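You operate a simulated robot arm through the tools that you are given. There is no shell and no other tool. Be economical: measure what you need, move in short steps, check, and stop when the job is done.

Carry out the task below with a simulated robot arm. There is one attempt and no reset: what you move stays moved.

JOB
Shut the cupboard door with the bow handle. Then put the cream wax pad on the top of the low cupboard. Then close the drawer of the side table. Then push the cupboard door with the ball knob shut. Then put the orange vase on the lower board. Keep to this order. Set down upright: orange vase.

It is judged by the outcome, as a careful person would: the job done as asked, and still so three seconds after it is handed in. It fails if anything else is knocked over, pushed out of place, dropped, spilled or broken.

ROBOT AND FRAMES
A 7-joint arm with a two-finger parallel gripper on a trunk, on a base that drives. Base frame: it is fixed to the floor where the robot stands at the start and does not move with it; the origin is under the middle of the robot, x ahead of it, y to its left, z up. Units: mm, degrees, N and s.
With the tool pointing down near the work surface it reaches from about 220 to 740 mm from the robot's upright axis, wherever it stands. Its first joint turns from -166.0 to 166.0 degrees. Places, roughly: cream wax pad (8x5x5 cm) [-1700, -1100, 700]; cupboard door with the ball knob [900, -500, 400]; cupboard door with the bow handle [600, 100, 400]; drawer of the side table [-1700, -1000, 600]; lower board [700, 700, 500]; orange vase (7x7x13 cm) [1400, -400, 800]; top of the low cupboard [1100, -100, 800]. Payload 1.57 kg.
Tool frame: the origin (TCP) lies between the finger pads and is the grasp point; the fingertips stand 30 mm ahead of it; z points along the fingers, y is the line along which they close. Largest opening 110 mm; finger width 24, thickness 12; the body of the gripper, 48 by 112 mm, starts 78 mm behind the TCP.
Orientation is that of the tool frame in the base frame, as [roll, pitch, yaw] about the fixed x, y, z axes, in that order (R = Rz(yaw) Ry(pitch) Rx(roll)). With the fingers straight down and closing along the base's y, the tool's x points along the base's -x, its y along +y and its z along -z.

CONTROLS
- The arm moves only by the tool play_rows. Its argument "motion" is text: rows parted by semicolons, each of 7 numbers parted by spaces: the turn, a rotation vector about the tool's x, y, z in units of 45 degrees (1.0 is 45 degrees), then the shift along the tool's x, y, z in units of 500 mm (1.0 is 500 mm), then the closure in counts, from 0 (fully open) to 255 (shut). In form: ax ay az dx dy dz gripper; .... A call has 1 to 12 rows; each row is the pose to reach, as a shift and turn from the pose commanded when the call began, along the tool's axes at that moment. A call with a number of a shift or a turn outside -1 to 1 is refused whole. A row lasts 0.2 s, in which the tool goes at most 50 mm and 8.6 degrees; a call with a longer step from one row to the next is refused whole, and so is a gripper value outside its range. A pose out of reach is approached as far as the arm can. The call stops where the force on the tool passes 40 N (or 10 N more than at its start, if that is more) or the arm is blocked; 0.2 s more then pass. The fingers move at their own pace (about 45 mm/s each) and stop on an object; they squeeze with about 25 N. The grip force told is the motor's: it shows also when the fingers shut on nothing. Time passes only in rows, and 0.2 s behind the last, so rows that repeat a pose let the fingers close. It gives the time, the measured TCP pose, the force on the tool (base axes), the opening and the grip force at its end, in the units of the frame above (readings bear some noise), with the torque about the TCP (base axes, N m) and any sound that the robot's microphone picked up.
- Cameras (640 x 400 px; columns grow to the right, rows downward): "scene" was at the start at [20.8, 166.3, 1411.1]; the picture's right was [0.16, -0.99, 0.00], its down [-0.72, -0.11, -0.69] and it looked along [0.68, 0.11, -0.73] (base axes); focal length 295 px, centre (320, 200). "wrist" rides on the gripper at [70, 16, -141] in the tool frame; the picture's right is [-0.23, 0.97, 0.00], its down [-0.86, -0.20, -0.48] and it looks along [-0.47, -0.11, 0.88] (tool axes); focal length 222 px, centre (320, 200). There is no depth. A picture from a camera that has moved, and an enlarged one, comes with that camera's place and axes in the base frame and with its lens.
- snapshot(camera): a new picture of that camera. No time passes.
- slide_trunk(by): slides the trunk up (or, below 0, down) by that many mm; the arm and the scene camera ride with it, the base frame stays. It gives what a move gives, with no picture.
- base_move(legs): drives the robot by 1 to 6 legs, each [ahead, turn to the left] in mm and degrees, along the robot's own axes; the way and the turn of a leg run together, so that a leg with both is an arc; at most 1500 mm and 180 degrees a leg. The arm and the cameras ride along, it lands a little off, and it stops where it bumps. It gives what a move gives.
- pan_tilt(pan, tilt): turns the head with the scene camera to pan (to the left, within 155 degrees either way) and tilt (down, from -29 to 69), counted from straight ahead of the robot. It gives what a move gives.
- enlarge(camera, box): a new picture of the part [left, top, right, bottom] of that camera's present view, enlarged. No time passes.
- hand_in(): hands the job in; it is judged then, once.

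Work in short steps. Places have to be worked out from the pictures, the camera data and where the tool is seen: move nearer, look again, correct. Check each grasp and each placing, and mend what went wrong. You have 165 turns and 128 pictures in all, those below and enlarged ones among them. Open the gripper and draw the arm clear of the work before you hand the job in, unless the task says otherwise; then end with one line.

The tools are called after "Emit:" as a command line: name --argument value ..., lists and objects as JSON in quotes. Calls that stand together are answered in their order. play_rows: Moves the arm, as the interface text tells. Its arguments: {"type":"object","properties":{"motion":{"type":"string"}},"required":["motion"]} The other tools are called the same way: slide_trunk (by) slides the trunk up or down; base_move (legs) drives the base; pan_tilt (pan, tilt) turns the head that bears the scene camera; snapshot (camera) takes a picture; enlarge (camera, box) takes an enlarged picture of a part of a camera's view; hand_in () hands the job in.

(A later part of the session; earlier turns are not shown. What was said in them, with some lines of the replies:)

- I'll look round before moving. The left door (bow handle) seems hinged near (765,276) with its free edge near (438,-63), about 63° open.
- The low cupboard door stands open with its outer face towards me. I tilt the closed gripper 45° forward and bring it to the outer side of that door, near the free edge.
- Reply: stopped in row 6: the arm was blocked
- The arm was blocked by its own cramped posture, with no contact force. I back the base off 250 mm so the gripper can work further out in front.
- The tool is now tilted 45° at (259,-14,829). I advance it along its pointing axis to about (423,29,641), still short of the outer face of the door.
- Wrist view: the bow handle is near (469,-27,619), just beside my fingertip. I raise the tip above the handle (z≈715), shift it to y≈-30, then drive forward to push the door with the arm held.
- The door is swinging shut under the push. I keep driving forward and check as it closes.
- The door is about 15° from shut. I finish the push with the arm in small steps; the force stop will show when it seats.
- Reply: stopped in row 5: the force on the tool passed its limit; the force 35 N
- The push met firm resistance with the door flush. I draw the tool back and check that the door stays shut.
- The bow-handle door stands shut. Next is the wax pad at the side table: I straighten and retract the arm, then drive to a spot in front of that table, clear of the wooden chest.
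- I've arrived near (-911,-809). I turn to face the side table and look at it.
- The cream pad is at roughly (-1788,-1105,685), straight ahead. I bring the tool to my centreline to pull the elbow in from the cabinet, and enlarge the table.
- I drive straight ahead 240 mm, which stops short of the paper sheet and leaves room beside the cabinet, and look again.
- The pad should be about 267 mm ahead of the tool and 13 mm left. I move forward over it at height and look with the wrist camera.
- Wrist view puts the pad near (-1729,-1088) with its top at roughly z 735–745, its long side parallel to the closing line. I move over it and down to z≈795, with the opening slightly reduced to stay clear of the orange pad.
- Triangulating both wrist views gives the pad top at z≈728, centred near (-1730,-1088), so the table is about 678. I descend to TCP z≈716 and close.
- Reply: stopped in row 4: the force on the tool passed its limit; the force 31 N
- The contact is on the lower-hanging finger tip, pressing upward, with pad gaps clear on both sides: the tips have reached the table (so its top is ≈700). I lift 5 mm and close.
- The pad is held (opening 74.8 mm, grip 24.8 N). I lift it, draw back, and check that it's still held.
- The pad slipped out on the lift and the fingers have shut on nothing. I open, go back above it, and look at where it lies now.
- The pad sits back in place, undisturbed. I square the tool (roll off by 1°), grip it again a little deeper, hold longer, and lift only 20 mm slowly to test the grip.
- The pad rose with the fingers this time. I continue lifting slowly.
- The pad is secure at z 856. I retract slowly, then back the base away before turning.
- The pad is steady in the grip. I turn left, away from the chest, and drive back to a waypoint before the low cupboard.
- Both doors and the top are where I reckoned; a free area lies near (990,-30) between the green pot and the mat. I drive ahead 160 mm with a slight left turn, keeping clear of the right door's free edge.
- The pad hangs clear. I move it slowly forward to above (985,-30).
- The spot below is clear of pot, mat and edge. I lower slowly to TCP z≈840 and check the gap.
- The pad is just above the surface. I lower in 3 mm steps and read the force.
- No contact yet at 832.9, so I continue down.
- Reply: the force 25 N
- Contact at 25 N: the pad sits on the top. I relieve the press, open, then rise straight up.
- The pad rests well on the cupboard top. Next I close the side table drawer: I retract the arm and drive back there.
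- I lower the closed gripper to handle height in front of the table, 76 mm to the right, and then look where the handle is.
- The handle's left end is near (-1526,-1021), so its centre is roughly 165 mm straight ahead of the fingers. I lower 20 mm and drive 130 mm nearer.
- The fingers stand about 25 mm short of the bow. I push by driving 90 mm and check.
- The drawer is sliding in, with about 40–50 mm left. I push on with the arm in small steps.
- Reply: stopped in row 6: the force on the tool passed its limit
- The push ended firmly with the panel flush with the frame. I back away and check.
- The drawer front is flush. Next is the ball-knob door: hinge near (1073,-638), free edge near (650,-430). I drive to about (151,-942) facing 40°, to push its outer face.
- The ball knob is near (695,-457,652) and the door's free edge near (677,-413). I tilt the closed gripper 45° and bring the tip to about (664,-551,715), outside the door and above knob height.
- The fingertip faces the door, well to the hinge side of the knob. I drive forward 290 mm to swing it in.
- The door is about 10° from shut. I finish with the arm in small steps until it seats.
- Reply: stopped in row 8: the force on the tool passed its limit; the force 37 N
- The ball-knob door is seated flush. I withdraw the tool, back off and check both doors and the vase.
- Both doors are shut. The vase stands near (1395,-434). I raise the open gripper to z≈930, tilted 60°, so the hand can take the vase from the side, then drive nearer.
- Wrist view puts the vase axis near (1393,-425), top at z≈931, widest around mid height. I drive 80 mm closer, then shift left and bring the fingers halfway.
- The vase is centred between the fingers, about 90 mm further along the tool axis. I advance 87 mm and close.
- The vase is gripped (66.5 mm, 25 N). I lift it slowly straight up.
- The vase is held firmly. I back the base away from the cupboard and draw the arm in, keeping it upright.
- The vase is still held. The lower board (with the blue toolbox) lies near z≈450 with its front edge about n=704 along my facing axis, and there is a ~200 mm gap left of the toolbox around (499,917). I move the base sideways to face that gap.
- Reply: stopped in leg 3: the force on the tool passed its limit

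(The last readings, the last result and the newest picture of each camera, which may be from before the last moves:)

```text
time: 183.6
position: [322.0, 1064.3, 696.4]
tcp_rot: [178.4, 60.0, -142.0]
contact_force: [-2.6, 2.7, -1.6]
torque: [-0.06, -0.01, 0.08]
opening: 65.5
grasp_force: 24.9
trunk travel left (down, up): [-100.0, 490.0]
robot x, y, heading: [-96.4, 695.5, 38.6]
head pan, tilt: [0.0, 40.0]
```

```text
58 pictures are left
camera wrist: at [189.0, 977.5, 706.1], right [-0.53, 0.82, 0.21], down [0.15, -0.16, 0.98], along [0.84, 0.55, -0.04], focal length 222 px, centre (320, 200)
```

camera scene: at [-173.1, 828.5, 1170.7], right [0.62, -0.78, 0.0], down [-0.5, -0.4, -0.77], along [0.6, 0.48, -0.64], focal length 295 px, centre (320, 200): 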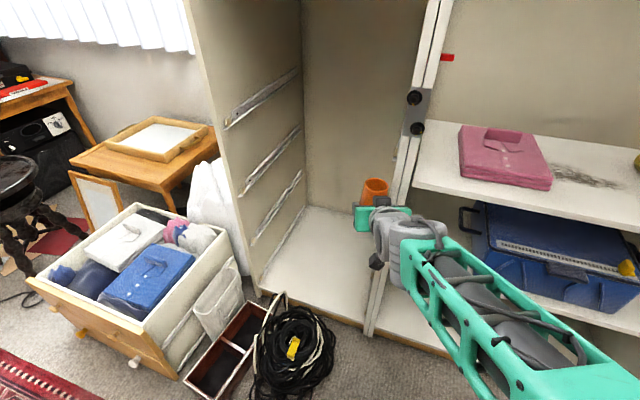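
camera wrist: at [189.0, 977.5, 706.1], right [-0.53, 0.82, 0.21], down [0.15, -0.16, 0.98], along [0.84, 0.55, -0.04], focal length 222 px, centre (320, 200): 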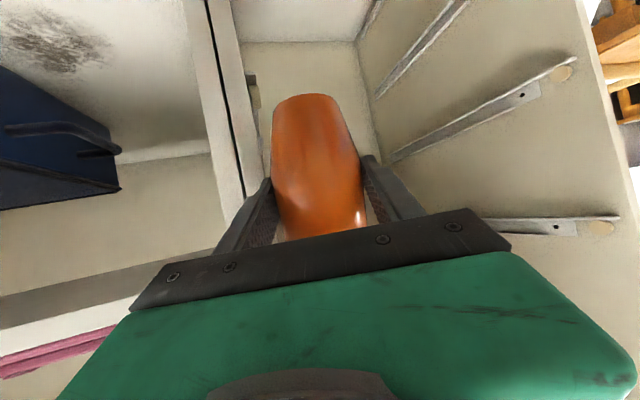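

The turn stopped early: the hand touched the post left of the shelf (only a light residual force now), and the vase is still gripped. I back straight off along my heading and then turn to face the shelf.

Emit:
base_move --legs '[[-130, 0], [0, -19.3]]'

Emit:
snapshot --camera "scene"

Emit:
snapshot --camera "wrist"

```text
time: 185.9
position: [319.2, 823.8, 696.7]
tcp_rot: [178.3, 59.9, -161.3]
contact_force: [0.1, -0.1, -2.4]
torque: [0.0, 0.06, 0.01]
opening: 65.4
grasp_force: 24.8
trunk travel left (down, up): [-100.0, 490.0]
robot x, y, heading: [-198.5, 607.9, 19.9]
head pan, tilt: [0.0, 40.0]
```

```text
57 pictures are left
camera scene: at [-225.2, 764.6, 1170.7], right [0.33, -0.94, 0.0], down [-0.61, -0.21, -0.77], along [0.72, 0.25, -0.64], focal length 295 px, centre (320, 200)
```

scene: 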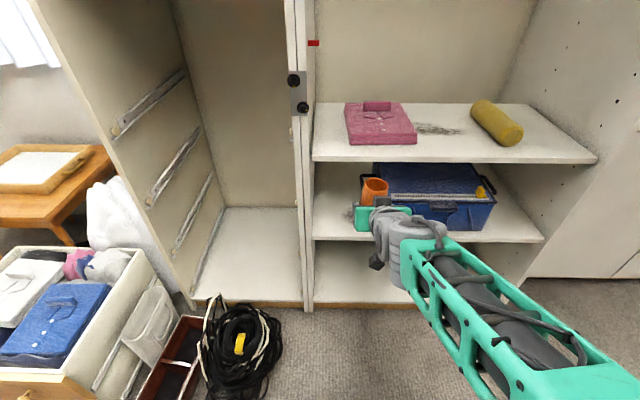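

```text
56 pictures are left
camera wrist: at [165.4, 785.1, 706.3], right [-0.23, 0.95, 0.21], down [0.09, -0.2, 0.98], along [0.97, 0.24, -0.04], focal length 222 px, centre (320, 200)
```

wrist: 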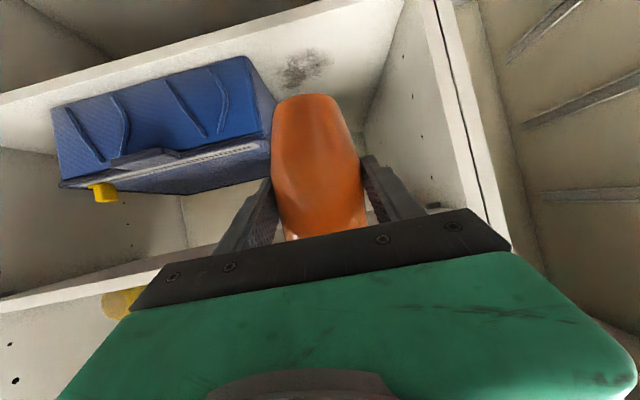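

Clear view: the free space left of the toolbox spans roughly lat 590–830 and the lower board's top is near z≈440. I lower the trunk 100 mm more, correct the 1.5° roll, shift left 35 mm, and drive 100 mm ahead.

Emit:
slide_trunk --by -100

Emit:
play_rows --motion "0.01 0 0 0.005 0.01 0.003 255; 0.02 0 0 0.02 0.03 0.01 255; 0.033 0 0 0.035 0.05 0.02 255; 0.033 0 0 0.05 0.065 0.028 255; 0.033 0 0 0.06 0.07 0.035 255; 0.033 0 0 0.06 0.07 0.035 255"

Emit:
base_move --legs '[[100, 0]]'

Emit:
snapshot --camera "scene"

Emit:
snapshot --camera "wrist"

```text
time: 187.2
position: [318.8, 823.8, 595.6]
tcp_rot: [178.4, 59.9, -161.3]
contact_force: [-0.4, -0.1, -2.6]
torque: [-0.03, 0.0, 0.0]
opening: 65.6
grasp_force: 24.8
trunk travel left (down, up): [0.0, 590.0]
robot x, y, heading: [-201.5, 614.7, 19.6]
head pan, tilt: [0.0, 40.0]
```

```text
time: 188.7
position: [306.8, 858.5, 562.2]
tcp_rot: [179.8, 59.9, -161.3]
contact_force: [-0.4, 0.0, -2.1]
torque: [0.02, 0.0, -0.02]
opening: 65.6
grasp_force: 25.0
trunk travel left (down, up): [0.0, 590.0]
robot x, y, heading: [-199.2, 610.2, 19.6]
head pan, tilt: [0.0, 40.0]
```

```text
time: 189.8
position: [402.8, 891.4, 560.9]
tcp_rot: [179.8, 59.9, -161.2]
contact_force: [0.4, 0.9, -2.0]
torque: [0.0, 0.02, 0.0]
opening: 65.3
grasp_force: 24.8
trunk travel left (down, up): [0.0, 590.0]
robot x, y, heading: [-101.0, 645.2, 19.5]
head pan, tilt: [0.0, 40.0]
```

```text
55 pictures are left
camera scene: at [-130.5, 798.0, 1070.7], right [0.33, -0.94, 0.0], down [-0.61, -0.21, -0.77], along [0.72, 0.26, -0.64], focal length 295 px, centre (320, 200)
```

scene: 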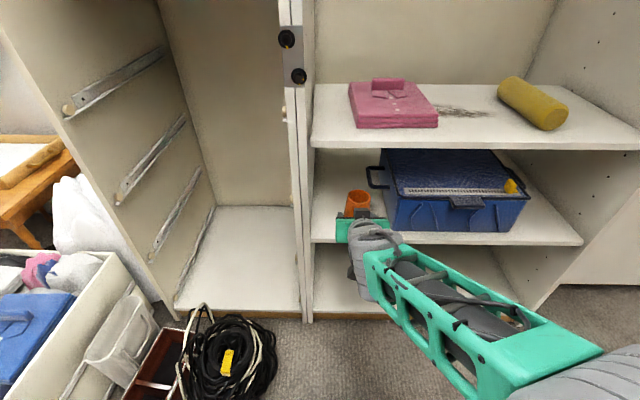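

```text
54 pictures are left
camera wrist: at [247.1, 856.5, 571.7], right [-0.21, 0.96, 0.2], down [0.08, -0.19, 0.98], along [0.98, 0.22, -0.04], focal length 222 px, centre (320, 200)
```

wrist: 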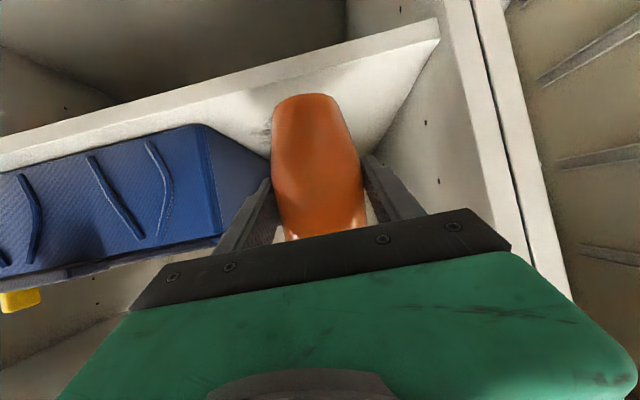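

The gap shows clearly: board top at z≈450, toolbox side at lat≈588, vase line at lat≈708. I move 110 mm ahead over the board at the present height.

Emit:
play_rows --motion "0 0 0 -0.01 0.002 0.017 255; 0 0 0 -0.028 0.004 0.048 255; 0 0 0 -0.046 0.006 0.08 255; 0 0 0 -0.064 0.008 0.111 255; 0 0 0 -0.082 0.01 0.142 255; 0 0 0 -0.1 0.012 0.173 255; 0 0 0 -0.11 0.012 0.19 255; 0 0 0 -0.11 0.012 0.19 255"

Emit:
snapshot --camera "scene"

Emit:
snapshot --camera "wrist"

```text
time: 191.6
position: [503.2, 933.3, 561.0]
tcp_rot: [179.7, 59.9, -161.2]
contact_force: [-0.4, -1.1, -1.9]
torque: [-0.01, 0.02, -0.01]
opening: 65.3
grasp_force: 25.4
trunk travel left (down, up): [0.0, 590.0]
robot x, y, heading: [-103.6, 647.0, 19.7]
head pan, tilt: [0.0, 40.0]
```

```text
53 pictures are left
camera scene: at [-130.5, 798.1, 1070.7], right [0.33, -0.94, 0.0], down [-0.61, -0.21, -0.77], along [0.72, 0.26, -0.64], focal length 295 px, centre (320, 200)
```

scene: 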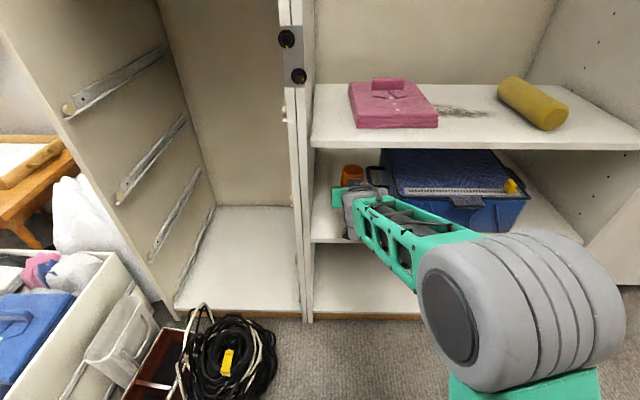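

```text
52 pictures are left
camera wrist: at [349.7, 898.1, 571.6], right [-0.21, 0.96, 0.2], down [0.08, -0.19, 0.98], along [0.98, 0.22, -0.04], focal length 222 px, centre (320, 200)
```

wrist: 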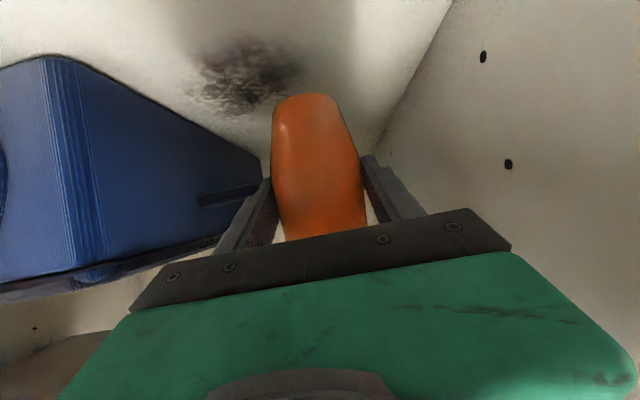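

The vase is over the free part of the lower board. I lower 38 mm slowly, still expected to be about 10 mm above contact.

Emit:
play_rows --motion "0 0 0 0.01 0 0.006 255; 0 0 0 0.027 0 0.016 255; 0 0 0 0.043 0 0.025 255; 0 0 0 0.056 0 0.033 255; 0 0 0 0.066 0 0.038 255; 0 0 0 0.066 0 0.038 255"

Emit:
snapshot --camera "wrist"

Emit:
enlarge --camera "scene" --box '[290, 130, 450, 260]'

```text
time: 193.0
position: [502.8, 932.8, 522.6]
tcp_rot: [179.8, 59.9, -161.3]
contact_force: [-0.3, -0.4, -0.9]
torque: [-0.04, 0.02, -0.01]
opening: 65.5
grasp_force: 24.8
trunk travel left (down, up): [0.0, 590.0]
robot x, y, heading: [-106.9, 645.3, 19.2]
head pan, tilt: [0.0, 40.0]
```

```text
51 pictures are left
camera wrist: at [349.0, 897.8, 533.2], right [-0.21, 0.96, 0.2], down [0.08, -0.19, 0.98], along [0.98, 0.22, -0.04], focal length 222 px, centre (320, 200)
```

wrist: 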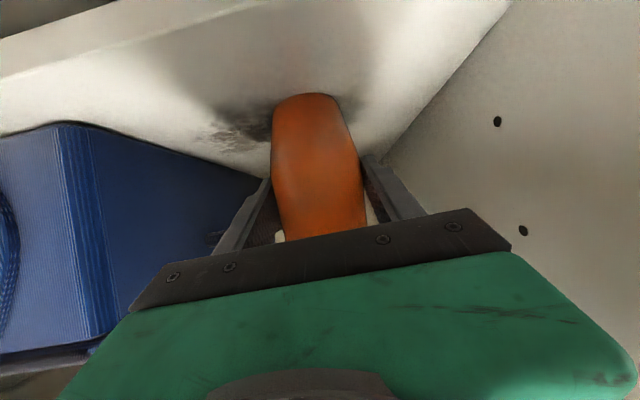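

```text
3.08 times, centred on (370, 195) of scene
camera zoom: at [-130.5, 798.1, 1070.7], right [0.33, -0.94, 0.0], down [-0.61, -0.21, -0.77], along [0.72, 0.26, -0.64], focal length 907 px, centre (166, 215)
```

zoom: 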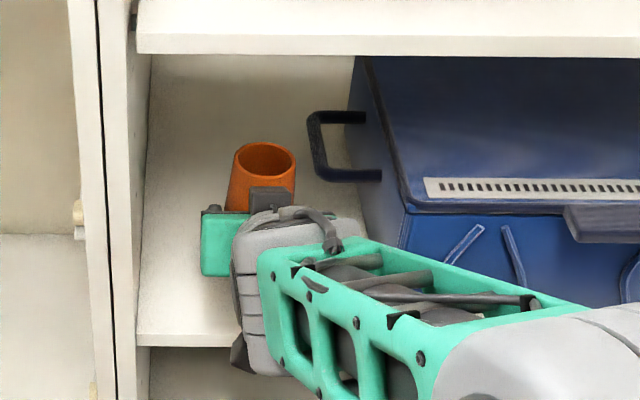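

Shadow contact is close. I go down in 2 mm steps and read the force.

Emit:
play_rows --motion "0 0 0 0.0035 0 0.002 255; 0 0 0 0.007 0 0.004 255; 0 0 0 0.0105 0 0.006 255; 0 0 0 0.014 0 0.008 255; 0 0 0 0.014 0 0.008 255"

```text
time: 194.2
position: [504.4, 933.5, 520.0]
tcp_rot: [179.8, 60.5, -161.4]
contact_force: [7.3, 3.8, 23.4]
torque: [-0.08, -0.41, 0.17]
opening: 66.5
grasp_force: 24.8
trunk travel left (down, up): [0.0, 590.0]
robot x, y, heading: [-105.5, 644.9, 19.4]
head pan, tilt: [0.0, 40.0]
```

The vase base touched the board at TCP z≈520 with 23 N upward. I relieve most of the press, then open the fingers.

Emit:
play_rows --motion "0 0 0 -0.004 0 -0.002 255; 0 0 0 -0.008 0 -0.0045 255; 0 0 0 -0.008 0 -0.0045 200; 0 0 0 -0.008 0 -0.0045 60; 0 0 0 -0.008 0 -0.0045 10; 0 0 0 -0.008 0 -0.0045 0; 0 0 0 -0.008 0 -0.0045 0"

Emit:
snapshot --camera "wrist"

```text
time: 195.8
position: [502.4, 932.2, 521.0]
tcp_rot: [179.8, 59.9, -161.3]
contact_force: [0.2, 0.5, -0.3]
torque: [-0.01, 0.03, -0.01]
opening: 109.9
grasp_force: 0.0
trunk travel left (down, up): [0.0, 590.0]
robot x, y, heading: [-106.2, 643.1, 19.6]
head pan, tilt: [0.0, 40.0]
```

```text
49 pictures are left
camera wrist: at [349.0, 897.6, 530.0], right [-0.21, 0.96, 0.2], down [0.08, -0.19, 0.98], along [0.98, 0.22, -0.04], focal length 222 px, centre (320, 200)
```

wrist: 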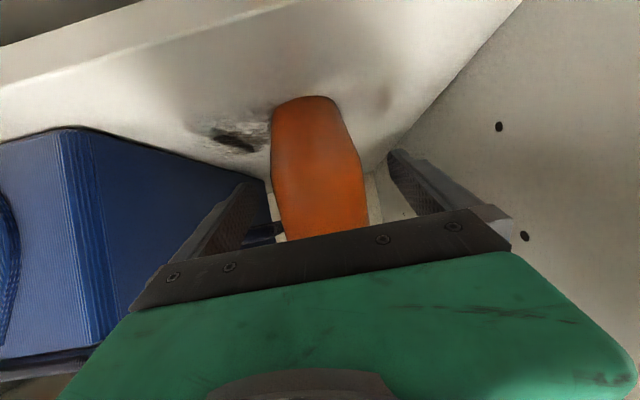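

The vase stands free between the open fingers. I withdraw straight back out of the shelf.

Emit:
play_rows --motion "0 0 0 0.02 0 -0.035 0; 0 0 0 0.045 0 -0.078 0; 0 0 0 0.075 0 -0.13 0; 0 0 0 0.105 0 -0.182 0; 0 0 0 0.135 0 -0.234 0; 0 0 0 0.16 0 -0.277 0; 0 0 0 0.16 0 -0.277 0"

Emit:
base_move --legs '[[-300, 0]]'

Emit:
snapshot --camera "scene"

Emit:
snapshot --camera "wrist"

```text
time: 197.4
position: [352.2, 879.4, 522.1]
tcp_rot: [179.9, 59.9, -161.4]
contact_force: [1.2, -0.1, 0.1]
torque: [-0.02, 0.02, -0.02]
opening: 110.1
grasp_force: 0.0
trunk travel left (down, up): [0.0, 590.0]
robot x, y, heading: [-105.9, 645.3, 19.5]
head pan, tilt: [0.0, 40.0]
```

```text
time: 199.5
position: [67.3, 778.9, 520.0]
tcp_rot: [179.9, 59.9, -161.2]
contact_force: [-0.2, 0.1, -0.1]
torque: [0.01, 0.0, 0.0]
opening: 110.0
grasp_force: 0.1
trunk travel left (down, up): [0.0, 590.0]
robot x, y, heading: [-388.9, 543.7, 19.6]
head pan, tilt: [0.0, 40.0]
```

```text
48 pictures are left
camera scene: at [-416.2, 697.0, 1070.7], right [0.33, -0.94, 0.0], down [-0.61, -0.21, -0.77], along [0.72, 0.26, -0.64], focal length 295 px, centre (320, 200)
```

scene: 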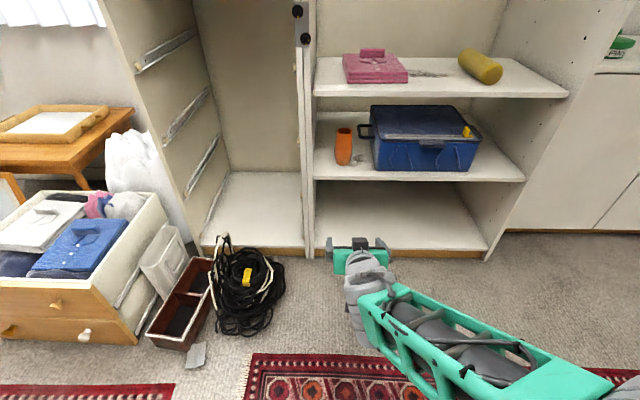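

```text
47 pictures are left
camera wrist: at [-87.2, 744.2, 530.6], right [-0.21, 0.96, 0.2], down [0.08, -0.19, 0.98], along [0.97, 0.22, -0.04], focal length 222 px, centre (320, 200)
```

wrist: 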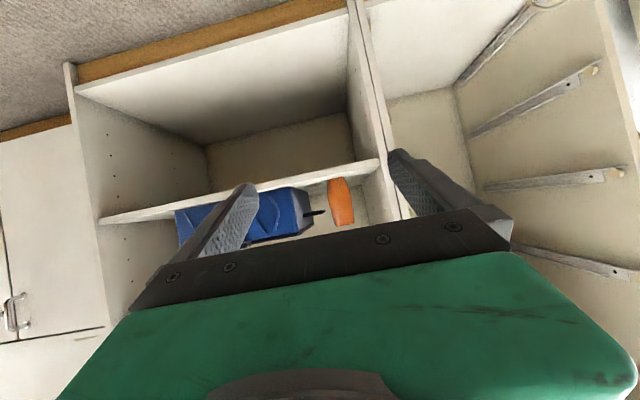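

The vase stands upright on the lower board. I take final check views of the cupboard and the drawer.

Emit:
slide_trunk --by 300

Emit:
pan_tilt --pan -45 --tilt 28

Emit:
snapshot --camera "scene"

Emit:
pan_tilt --pan -150 --tilt 22

Emit:
snapshot --camera "scene"

```text
time: 202.5
position: [66.6, 779.2, 820.1]
tcp_rot: [179.8, 59.9, -161.1]
contact_force: [-0.6, -0.4, -0.2]
torque: [0.01, -0.01, 0.0]
opening: 110.1
grasp_force: 0.0
trunk travel left (down, up): [-300.0, 290.0]
robot x, y, heading: [-390.1, 541.7, 19.5]
head pan, tilt: [0.0, 40.0]
```

```text
time: 203.6
position: [67.3, 779.4, 820.6]
tcp_rot: [179.8, 59.9, -161.2]
contact_force: [0.7, 0.0, 0.2]
torque: [0.0, 0.0, 0.02]
opening: 109.9
grasp_force: 0.0
trunk travel left (down, up): [-300.0, 290.0]
robot x, y, heading: [-388.0, 542.8, 19.6]
head pan, tilt: [-45.0, 28.0]
```

```text
46 pictures are left
camera scene: at [-414.0, 629.4, 1389.2], right [-0.43, -0.9, 0.0], down [-0.42, 0.2, -0.88], along [0.8, -0.38, -0.47], focal length 295 px, centre (320, 200)
```

scene: 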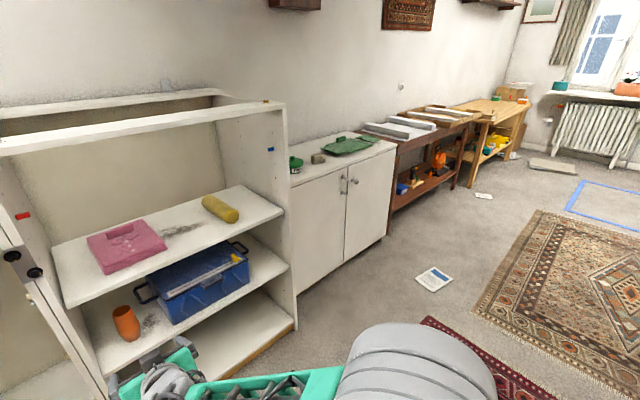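

```text
time: 205.4
position: [68.3, 780.3, 820.7]
tcp_rot: [179.8, 59.8, -161.2]
contact_force: [-0.4, 0.1, 0.1]
torque: [0.02, 0.02, 0.01]
opening: 110.1
grasp_force: 0.1
trunk travel left (down, up): [-300.0, 290.0]
robot x, y, heading: [-392.5, 544.9, 19.9]
head pan, tilt: [-150.0, 22.0]
```

```text
45 pictures are left
camera scene: at [-556.5, 598.0, 1398.9], right [-0.76, 0.65, 0.0], down [0.24, 0.28, -0.93], along [-0.6, -0.71, -0.37], focal length 295 px, centre (320, 200)
```

scene: 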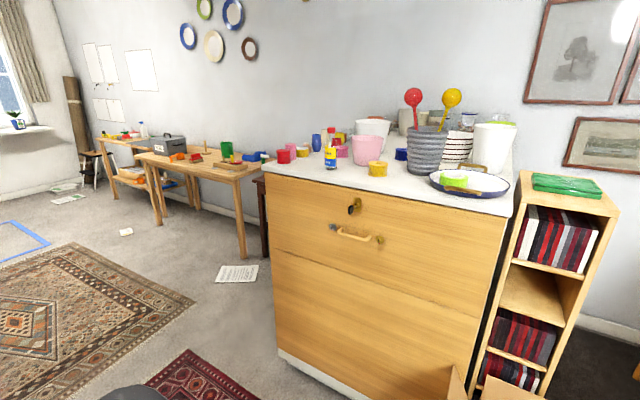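

Both doors are shut and the pad and vase stand well. The chest hides the drawer, so I drive to where I can see it and confirm it is fully closed.

Emit:
base_move --legs '[[0, -119], [1312, 0]]'

Emit:
pan_tilt --pan -68 --tilt 32

Emit:
snapshot --camera "scene"

Emit:
enlarge --camera "scene" --box '[230, 130, 430, 290]'

```text
time: 216.9
position: [-643.1, -1246.1, 821.6]
tcp_rot: [179.7, 60.0, 78.7]
contact_force: [-0.4, 0.5, -0.4]
torque: [0.02, 0.04, 0.0]
opening: 110.0
grasp_force: 0.1
trunk travel left (down, up): [-300.0, 290.0]
robot x, y, heading: [-618.8, -729.8, -100.7]
head pan, tilt: [-150.0, 22.0]
```

```text
time: 218.4
position: [-646.4, -1245.6, 820.5]
tcp_rot: [179.8, 60.0, 78.7]
contact_force: [-0.3, -0.6, -0.5]
torque: [0.01, 0.0, 0.02]
opening: 109.9
grasp_force: 0.0
trunk travel left (down, up): [-300.0, 290.0]
robot x, y, heading: [-621.2, -730.8, -100.4]
head pan, tilt: [-68.0, 32.0]
```

```text
44 pictures are left
camera scene: at [-542.9, -720.3, 1383.0], right [-0.2, 0.98, 0.0], down [0.52, 0.1, -0.85], along [-0.83, -0.17, -0.53], focal length 295 px, centre (320, 200)
```

scene: 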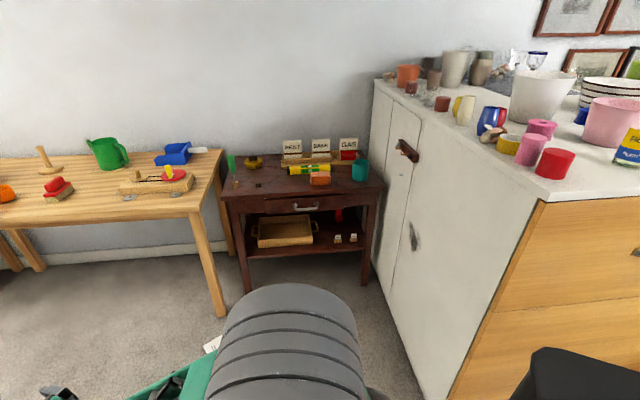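

```text
2.50 times, centred on (330, 210) of scene
camera zoom: at [-542.9, -720.3, 1383.0], right [-0.2, 0.98, 0.0], down [0.52, 0.1, -0.85], along [-0.83, -0.17, -0.53], focal length 737 px, centre (295, 175)
```

zoom: 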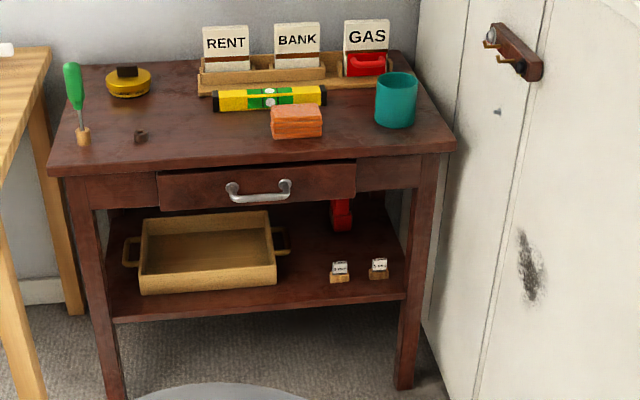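

The drawer looks nearly flush; I zoom further to judge any remaining gap.

Emit:
enlarge --camera "scene" --box '[245, 180, 375, 225]'

```text
4.92 times, centred on (310, 202) of scene
camera zoom: at [-542.9, -720.3, 1383.0], right [-0.2, 0.98, 0.0], down [0.52, 0.1, -0.85], along [-0.83, -0.17, -0.53], focal length 1451 px, centre (369, 188)
```

zoom: 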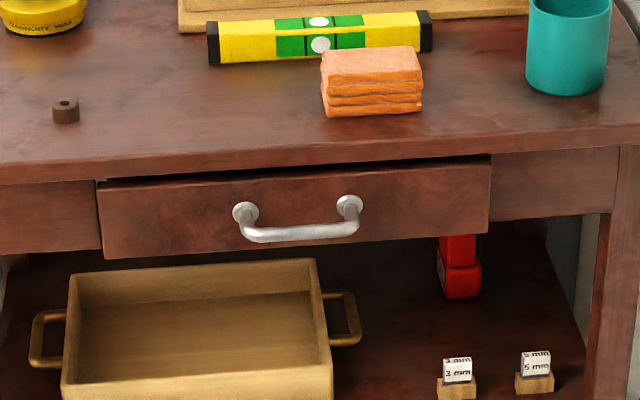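

The drawer front looks slightly proud of its rails (the gripper body may have met the table edge first). I go back to push the panel itself with the fingertip: drive in front of the table and lower the closed, 60°-tilted tool to z≈645.

Emit:
base_move --legs '[[0, -60.8], [330, 0]]'

Emit:
slide_trunk --by -177

Emit:
play_rows --motion "0 0 0 0 0 0 255; 0 0 0 0 0 0 255; 0 0 0 0 0 0 255; 0 0 0 0 0 0 255; 0 0 0 0 0 0 255; 0 0 0 0 0 0 255; 0 0 0 0 0 0 255"

Emit:
pan_tilt --pan -5 --tilt 38

Emit:
snapshot --camera "scene"

Emit:
snapshot --camera "wrist"

```text
time: 223.3
position: [-1392.6, -1064.9, 821.3]
tcp_rot: [179.8, 59.9, 17.9]
contact_force: [0.4, -0.3, 0.3]
torque: [0.0, 0.02, -0.01]
opening: 110.1
grasp_force: 0.1
trunk travel left (down, up): [-300.0, 290.0]
robot x, y, heading: [-934.7, -836.6, -161.3]
head pan, tilt: [-68.0, 32.0]
```

```text
time: 225.3
position: [-1394.7, -1065.3, 643.5]
tcp_rot: [179.8, 59.8, 17.8]
contact_force: [0.1, -0.3, -0.3]
torque: [0.01, 0.01, 0.0]
opening: 110.0
grasp_force: 0.1
trunk travel left (down, up): [-123.0, 467.0]
robot x, y, heading: [-934.2, -834.6, -161.4]
head pan, tilt: [-68.0, 32.0]
```

```text
time: 226.9
position: [-1394.8, -1065.7, 643.5]
tcp_rot: [179.8, 59.9, 17.7]
contact_force: [0.4, -0.4, 0.2]
torque: [0.01, -0.03, -0.02]
opening: 0.0
grasp_force: 18.1
trunk travel left (down, up): [-123.0, 467.0]
robot x, y, heading: [-932.4, -839.3, -161.4]
head pan, tilt: [-68.0, 32.0]
```

```text
time: 228.2
position: [-1393.5, -1065.3, 643.4]
tcp_rot: [179.9, 59.8, 17.8]
contact_force: [-0.3, 0.0, 0.6]
torque: [-0.02, 0.01, 0.02]
opening: 0.0
grasp_force: 21.1
trunk travel left (down, up): [-123.0, 467.0]
robot x, y, heading: [-931.7, -840.8, -161.7]
head pan, tilt: [-5.0, 38.0]
```

```text
41 pictures are left
camera scene: at [-909.0, -986.1, 1196.7], right [-0.23, 0.97, 0.0], down [0.6, 0.14, -0.79], along [-0.77, -0.18, -0.62], focal length 295 px, centre (320, 200)
```

scene: 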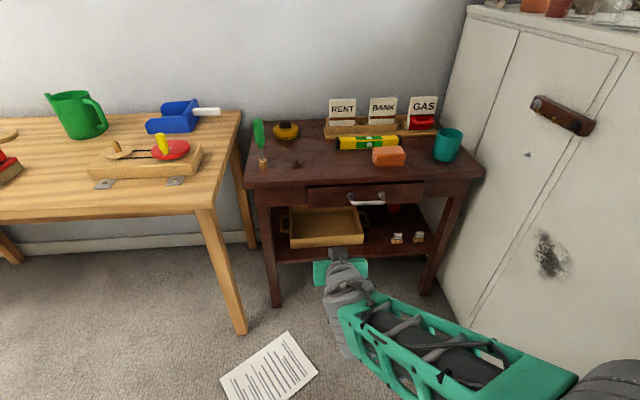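

```text
40 pictures are left
camera wrist: at [-1239.7, -1032.2, 653.6], right [0.19, -0.96, 0.2], down [-0.08, 0.19, 0.98], along [-0.98, -0.2, -0.04], focal length 222 px, centre (320, 200)
```

wrist: 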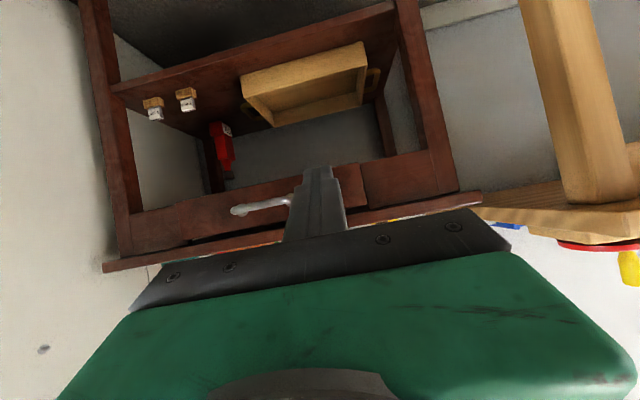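

The fingertip lines up with the panel's left part (lat≈-582, z≈628), clear of the handle. I drive 160 mm ahead, then push with the arm until it stops.

Emit:
base_move --legs '[[160, 0]]'

Emit:
snapshot --camera "wrist"

Emit:
enlarge --camera "scene" --box '[230, 160, 490, 320]'

```text
time: 229.6
position: [-1545.6, -1115.6, 643.9]
tcp_rot: [179.8, 60.0, 17.8]
contact_force: [-0.5, -0.1, 0.1]
torque: [0.02, -0.04, 0.02]
opening: 0.0
grasp_force: 21.0
trunk travel left (down, up): [-123.0, 467.0]
robot x, y, heading: [-1087.2, -887.5, -161.6]
head pan, tilt: [-5.0, 38.0]
```

```text
39 pictures are left
camera wrist: at [-1391.1, -1083.1, 653.6], right [0.19, -0.96, 0.2], down [-0.08, 0.19, 0.98], along [-0.98, -0.2, -0.04], focal length 222 px, centre (320, 200)
```

wrist: 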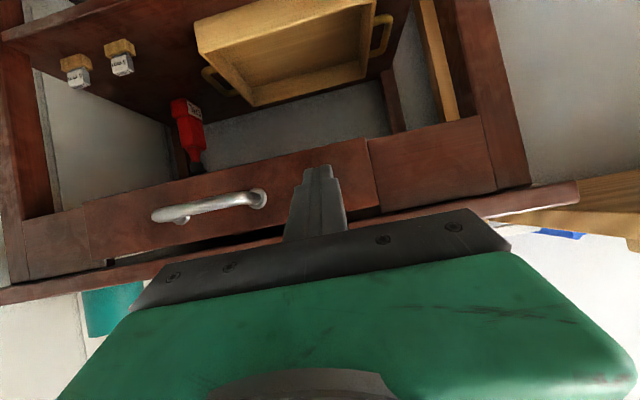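

```text
2.46 times, centred on (360, 240) of scene
camera zoom: at [-1060.5, -1036.8, 1196.7], right [-0.23, 0.97, 0.0], down [0.6, 0.14, -0.79], along [-0.77, -0.18, -0.62], focal length 726 px, centre (222, 102)
```

zoom: 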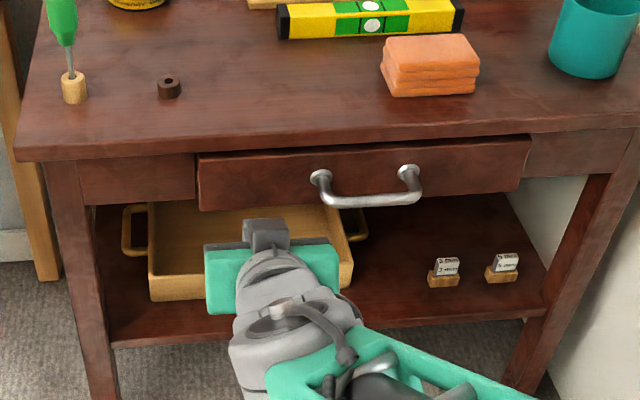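

The panel is indeed still a little proud of the rails. I push straight ahead in small steps.

Emit:
play_rows --motion "0 0 0 -0.02 0 0.035 255; 0 0 0 -0.036 0 0.062 255; 0 0 0 -0.046 0 0.08 255; 0 0 0 -0.056 0 0.097 255; 0 0 0 -0.064 0 0.111 255; 0 0 0 -0.072 0 0.125 255; 0 0 0 -0.08 0 0.139 255; 0 0 0 -0.088 0 0.152 255; 0 0 0 -0.096 0 0.166 255; 0 0 0 -0.104 0 0.18 255"

Emit:
snapshot --camera "wrist"

Emit:
enlarge --camera "scene" --box '[230, 160, 490, 320]'

```text
time: 230.9
position: [-1605.7, -1135.8, 641.2]
tcp_rot: [179.8, 59.6, 17.9]
contact_force: [21.7, 8.6, 9.3]
torque: [-0.09, 0.12, 0.02]
opening: 0.3
grasp_force: 21.1
trunk travel left (down, up): [-123.0, 467.0]
robot x, y, heading: [-1083.1, -892.6, -161.5]
head pan, tilt: [-5.0, 38.0]
stopped in row 6: the force on the tool passed its limit (the readings are from after the stop); the commanded pose is now the measured one
```

```text
37 pictures are left
camera wrist: at [-1450.1, -1102.6, 652.5], right [0.19, -0.96, 0.2], down [-0.08, 0.18, 0.98], along [-0.98, -0.2, -0.04], focal length 222 px, centre (320, 200)
```

wrist: 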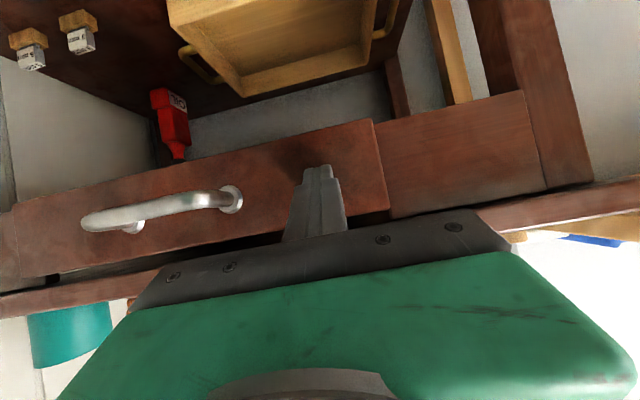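

```text
2.46 times, centred on (360, 240) of scene
camera zoom: at [-1057.7, -1035.9, 1197.0], right [-0.23, 0.97, 0.0], down [0.6, 0.14, -0.79], along [-0.77, -0.19, -0.61], focal length 726 px, centre (222, 102)
```

zoom: 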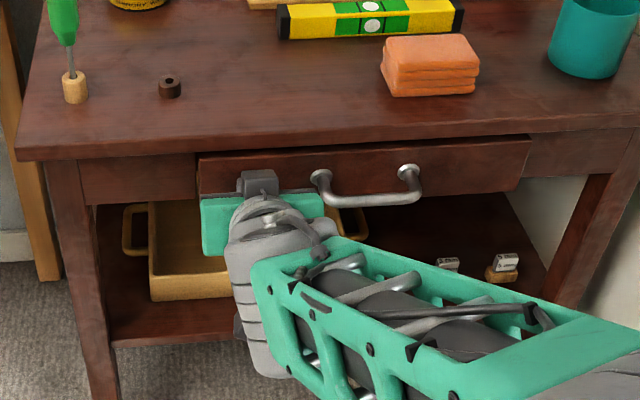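

Firm resistance at first contact and the panel did not move: the drawer was already at its stop and its front simply overlays the rails. I withdraw the arm and back off.

Emit:
play_rows --motion "0 0 0 0.02 0 -0.035 255; 0 0 0 0.05 0 -0.087 255; 0 0 0 0.08 0 -0.139 0; 0 0 0 0.08 0 -0.139 0; 0 0 0 0.08 0 -0.139 0"

Emit:
base_move --legs '[[-300, 0]]'

Emit:
enlarge --camera "scene" --box '[230, 100, 490, 300]'

```text
time: 232.1
position: [-1529.5, -1111.9, 641.1]
tcp_rot: [180.0, 59.7, 18.0]
contact_force: [-0.5, -0.1, 0.8]
torque: [0.01, 0.03, -0.03]
opening: 67.9
grasp_force: 0.1
trunk travel left (down, up): [-123.0, 467.0]
robot x, y, heading: [-1083.9, -885.9, -161.3]
head pan, tilt: [-5.0, 38.0]
```

```text
time: 234.2
position: [-1245.9, -1016.4, 642.3]
tcp_rot: [179.9, 59.7, 17.8]
contact_force: [0.0, -0.7, 0.4]
torque: [-0.02, 0.04, 0.0]
opening: 109.8
grasp_force: 0.1
trunk travel left (down, up): [-123.0, 467.0]
robot x, y, heading: [-800.3, -792.1, -161.8]
head pan, tilt: [-5.0, 38.0]
```

```text
2.00 times, centred on (360, 200) of scene
camera zoom: at [-775.7, -941.5, 1196.7], right [-0.23, 0.97, 0.0], down [0.6, 0.14, -0.79], along [-0.77, -0.18, -0.62], focal length 590 px, centre (240, 200)
```

zoom: 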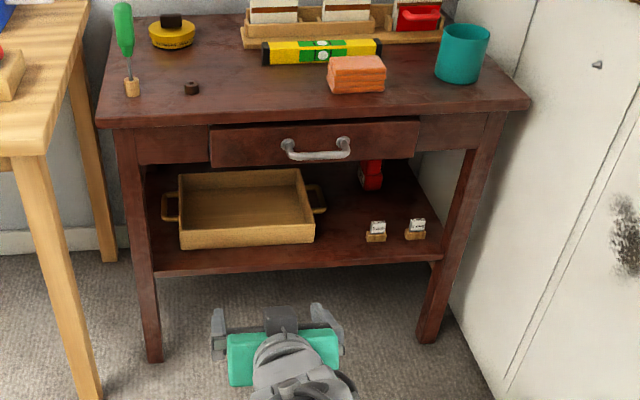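

The drawer is shut, nothing on the table has been disturbed, and the gripper is open and clear. I hand in the job.

Emit:
hand_in

```text
The job is handed in.
```

All five steps were done in the order you gave: both cupboard doors are shut, the cream wax pad is on the low cupboard, the side table drawer is closed, and the orange vase stands upright on the lower board.
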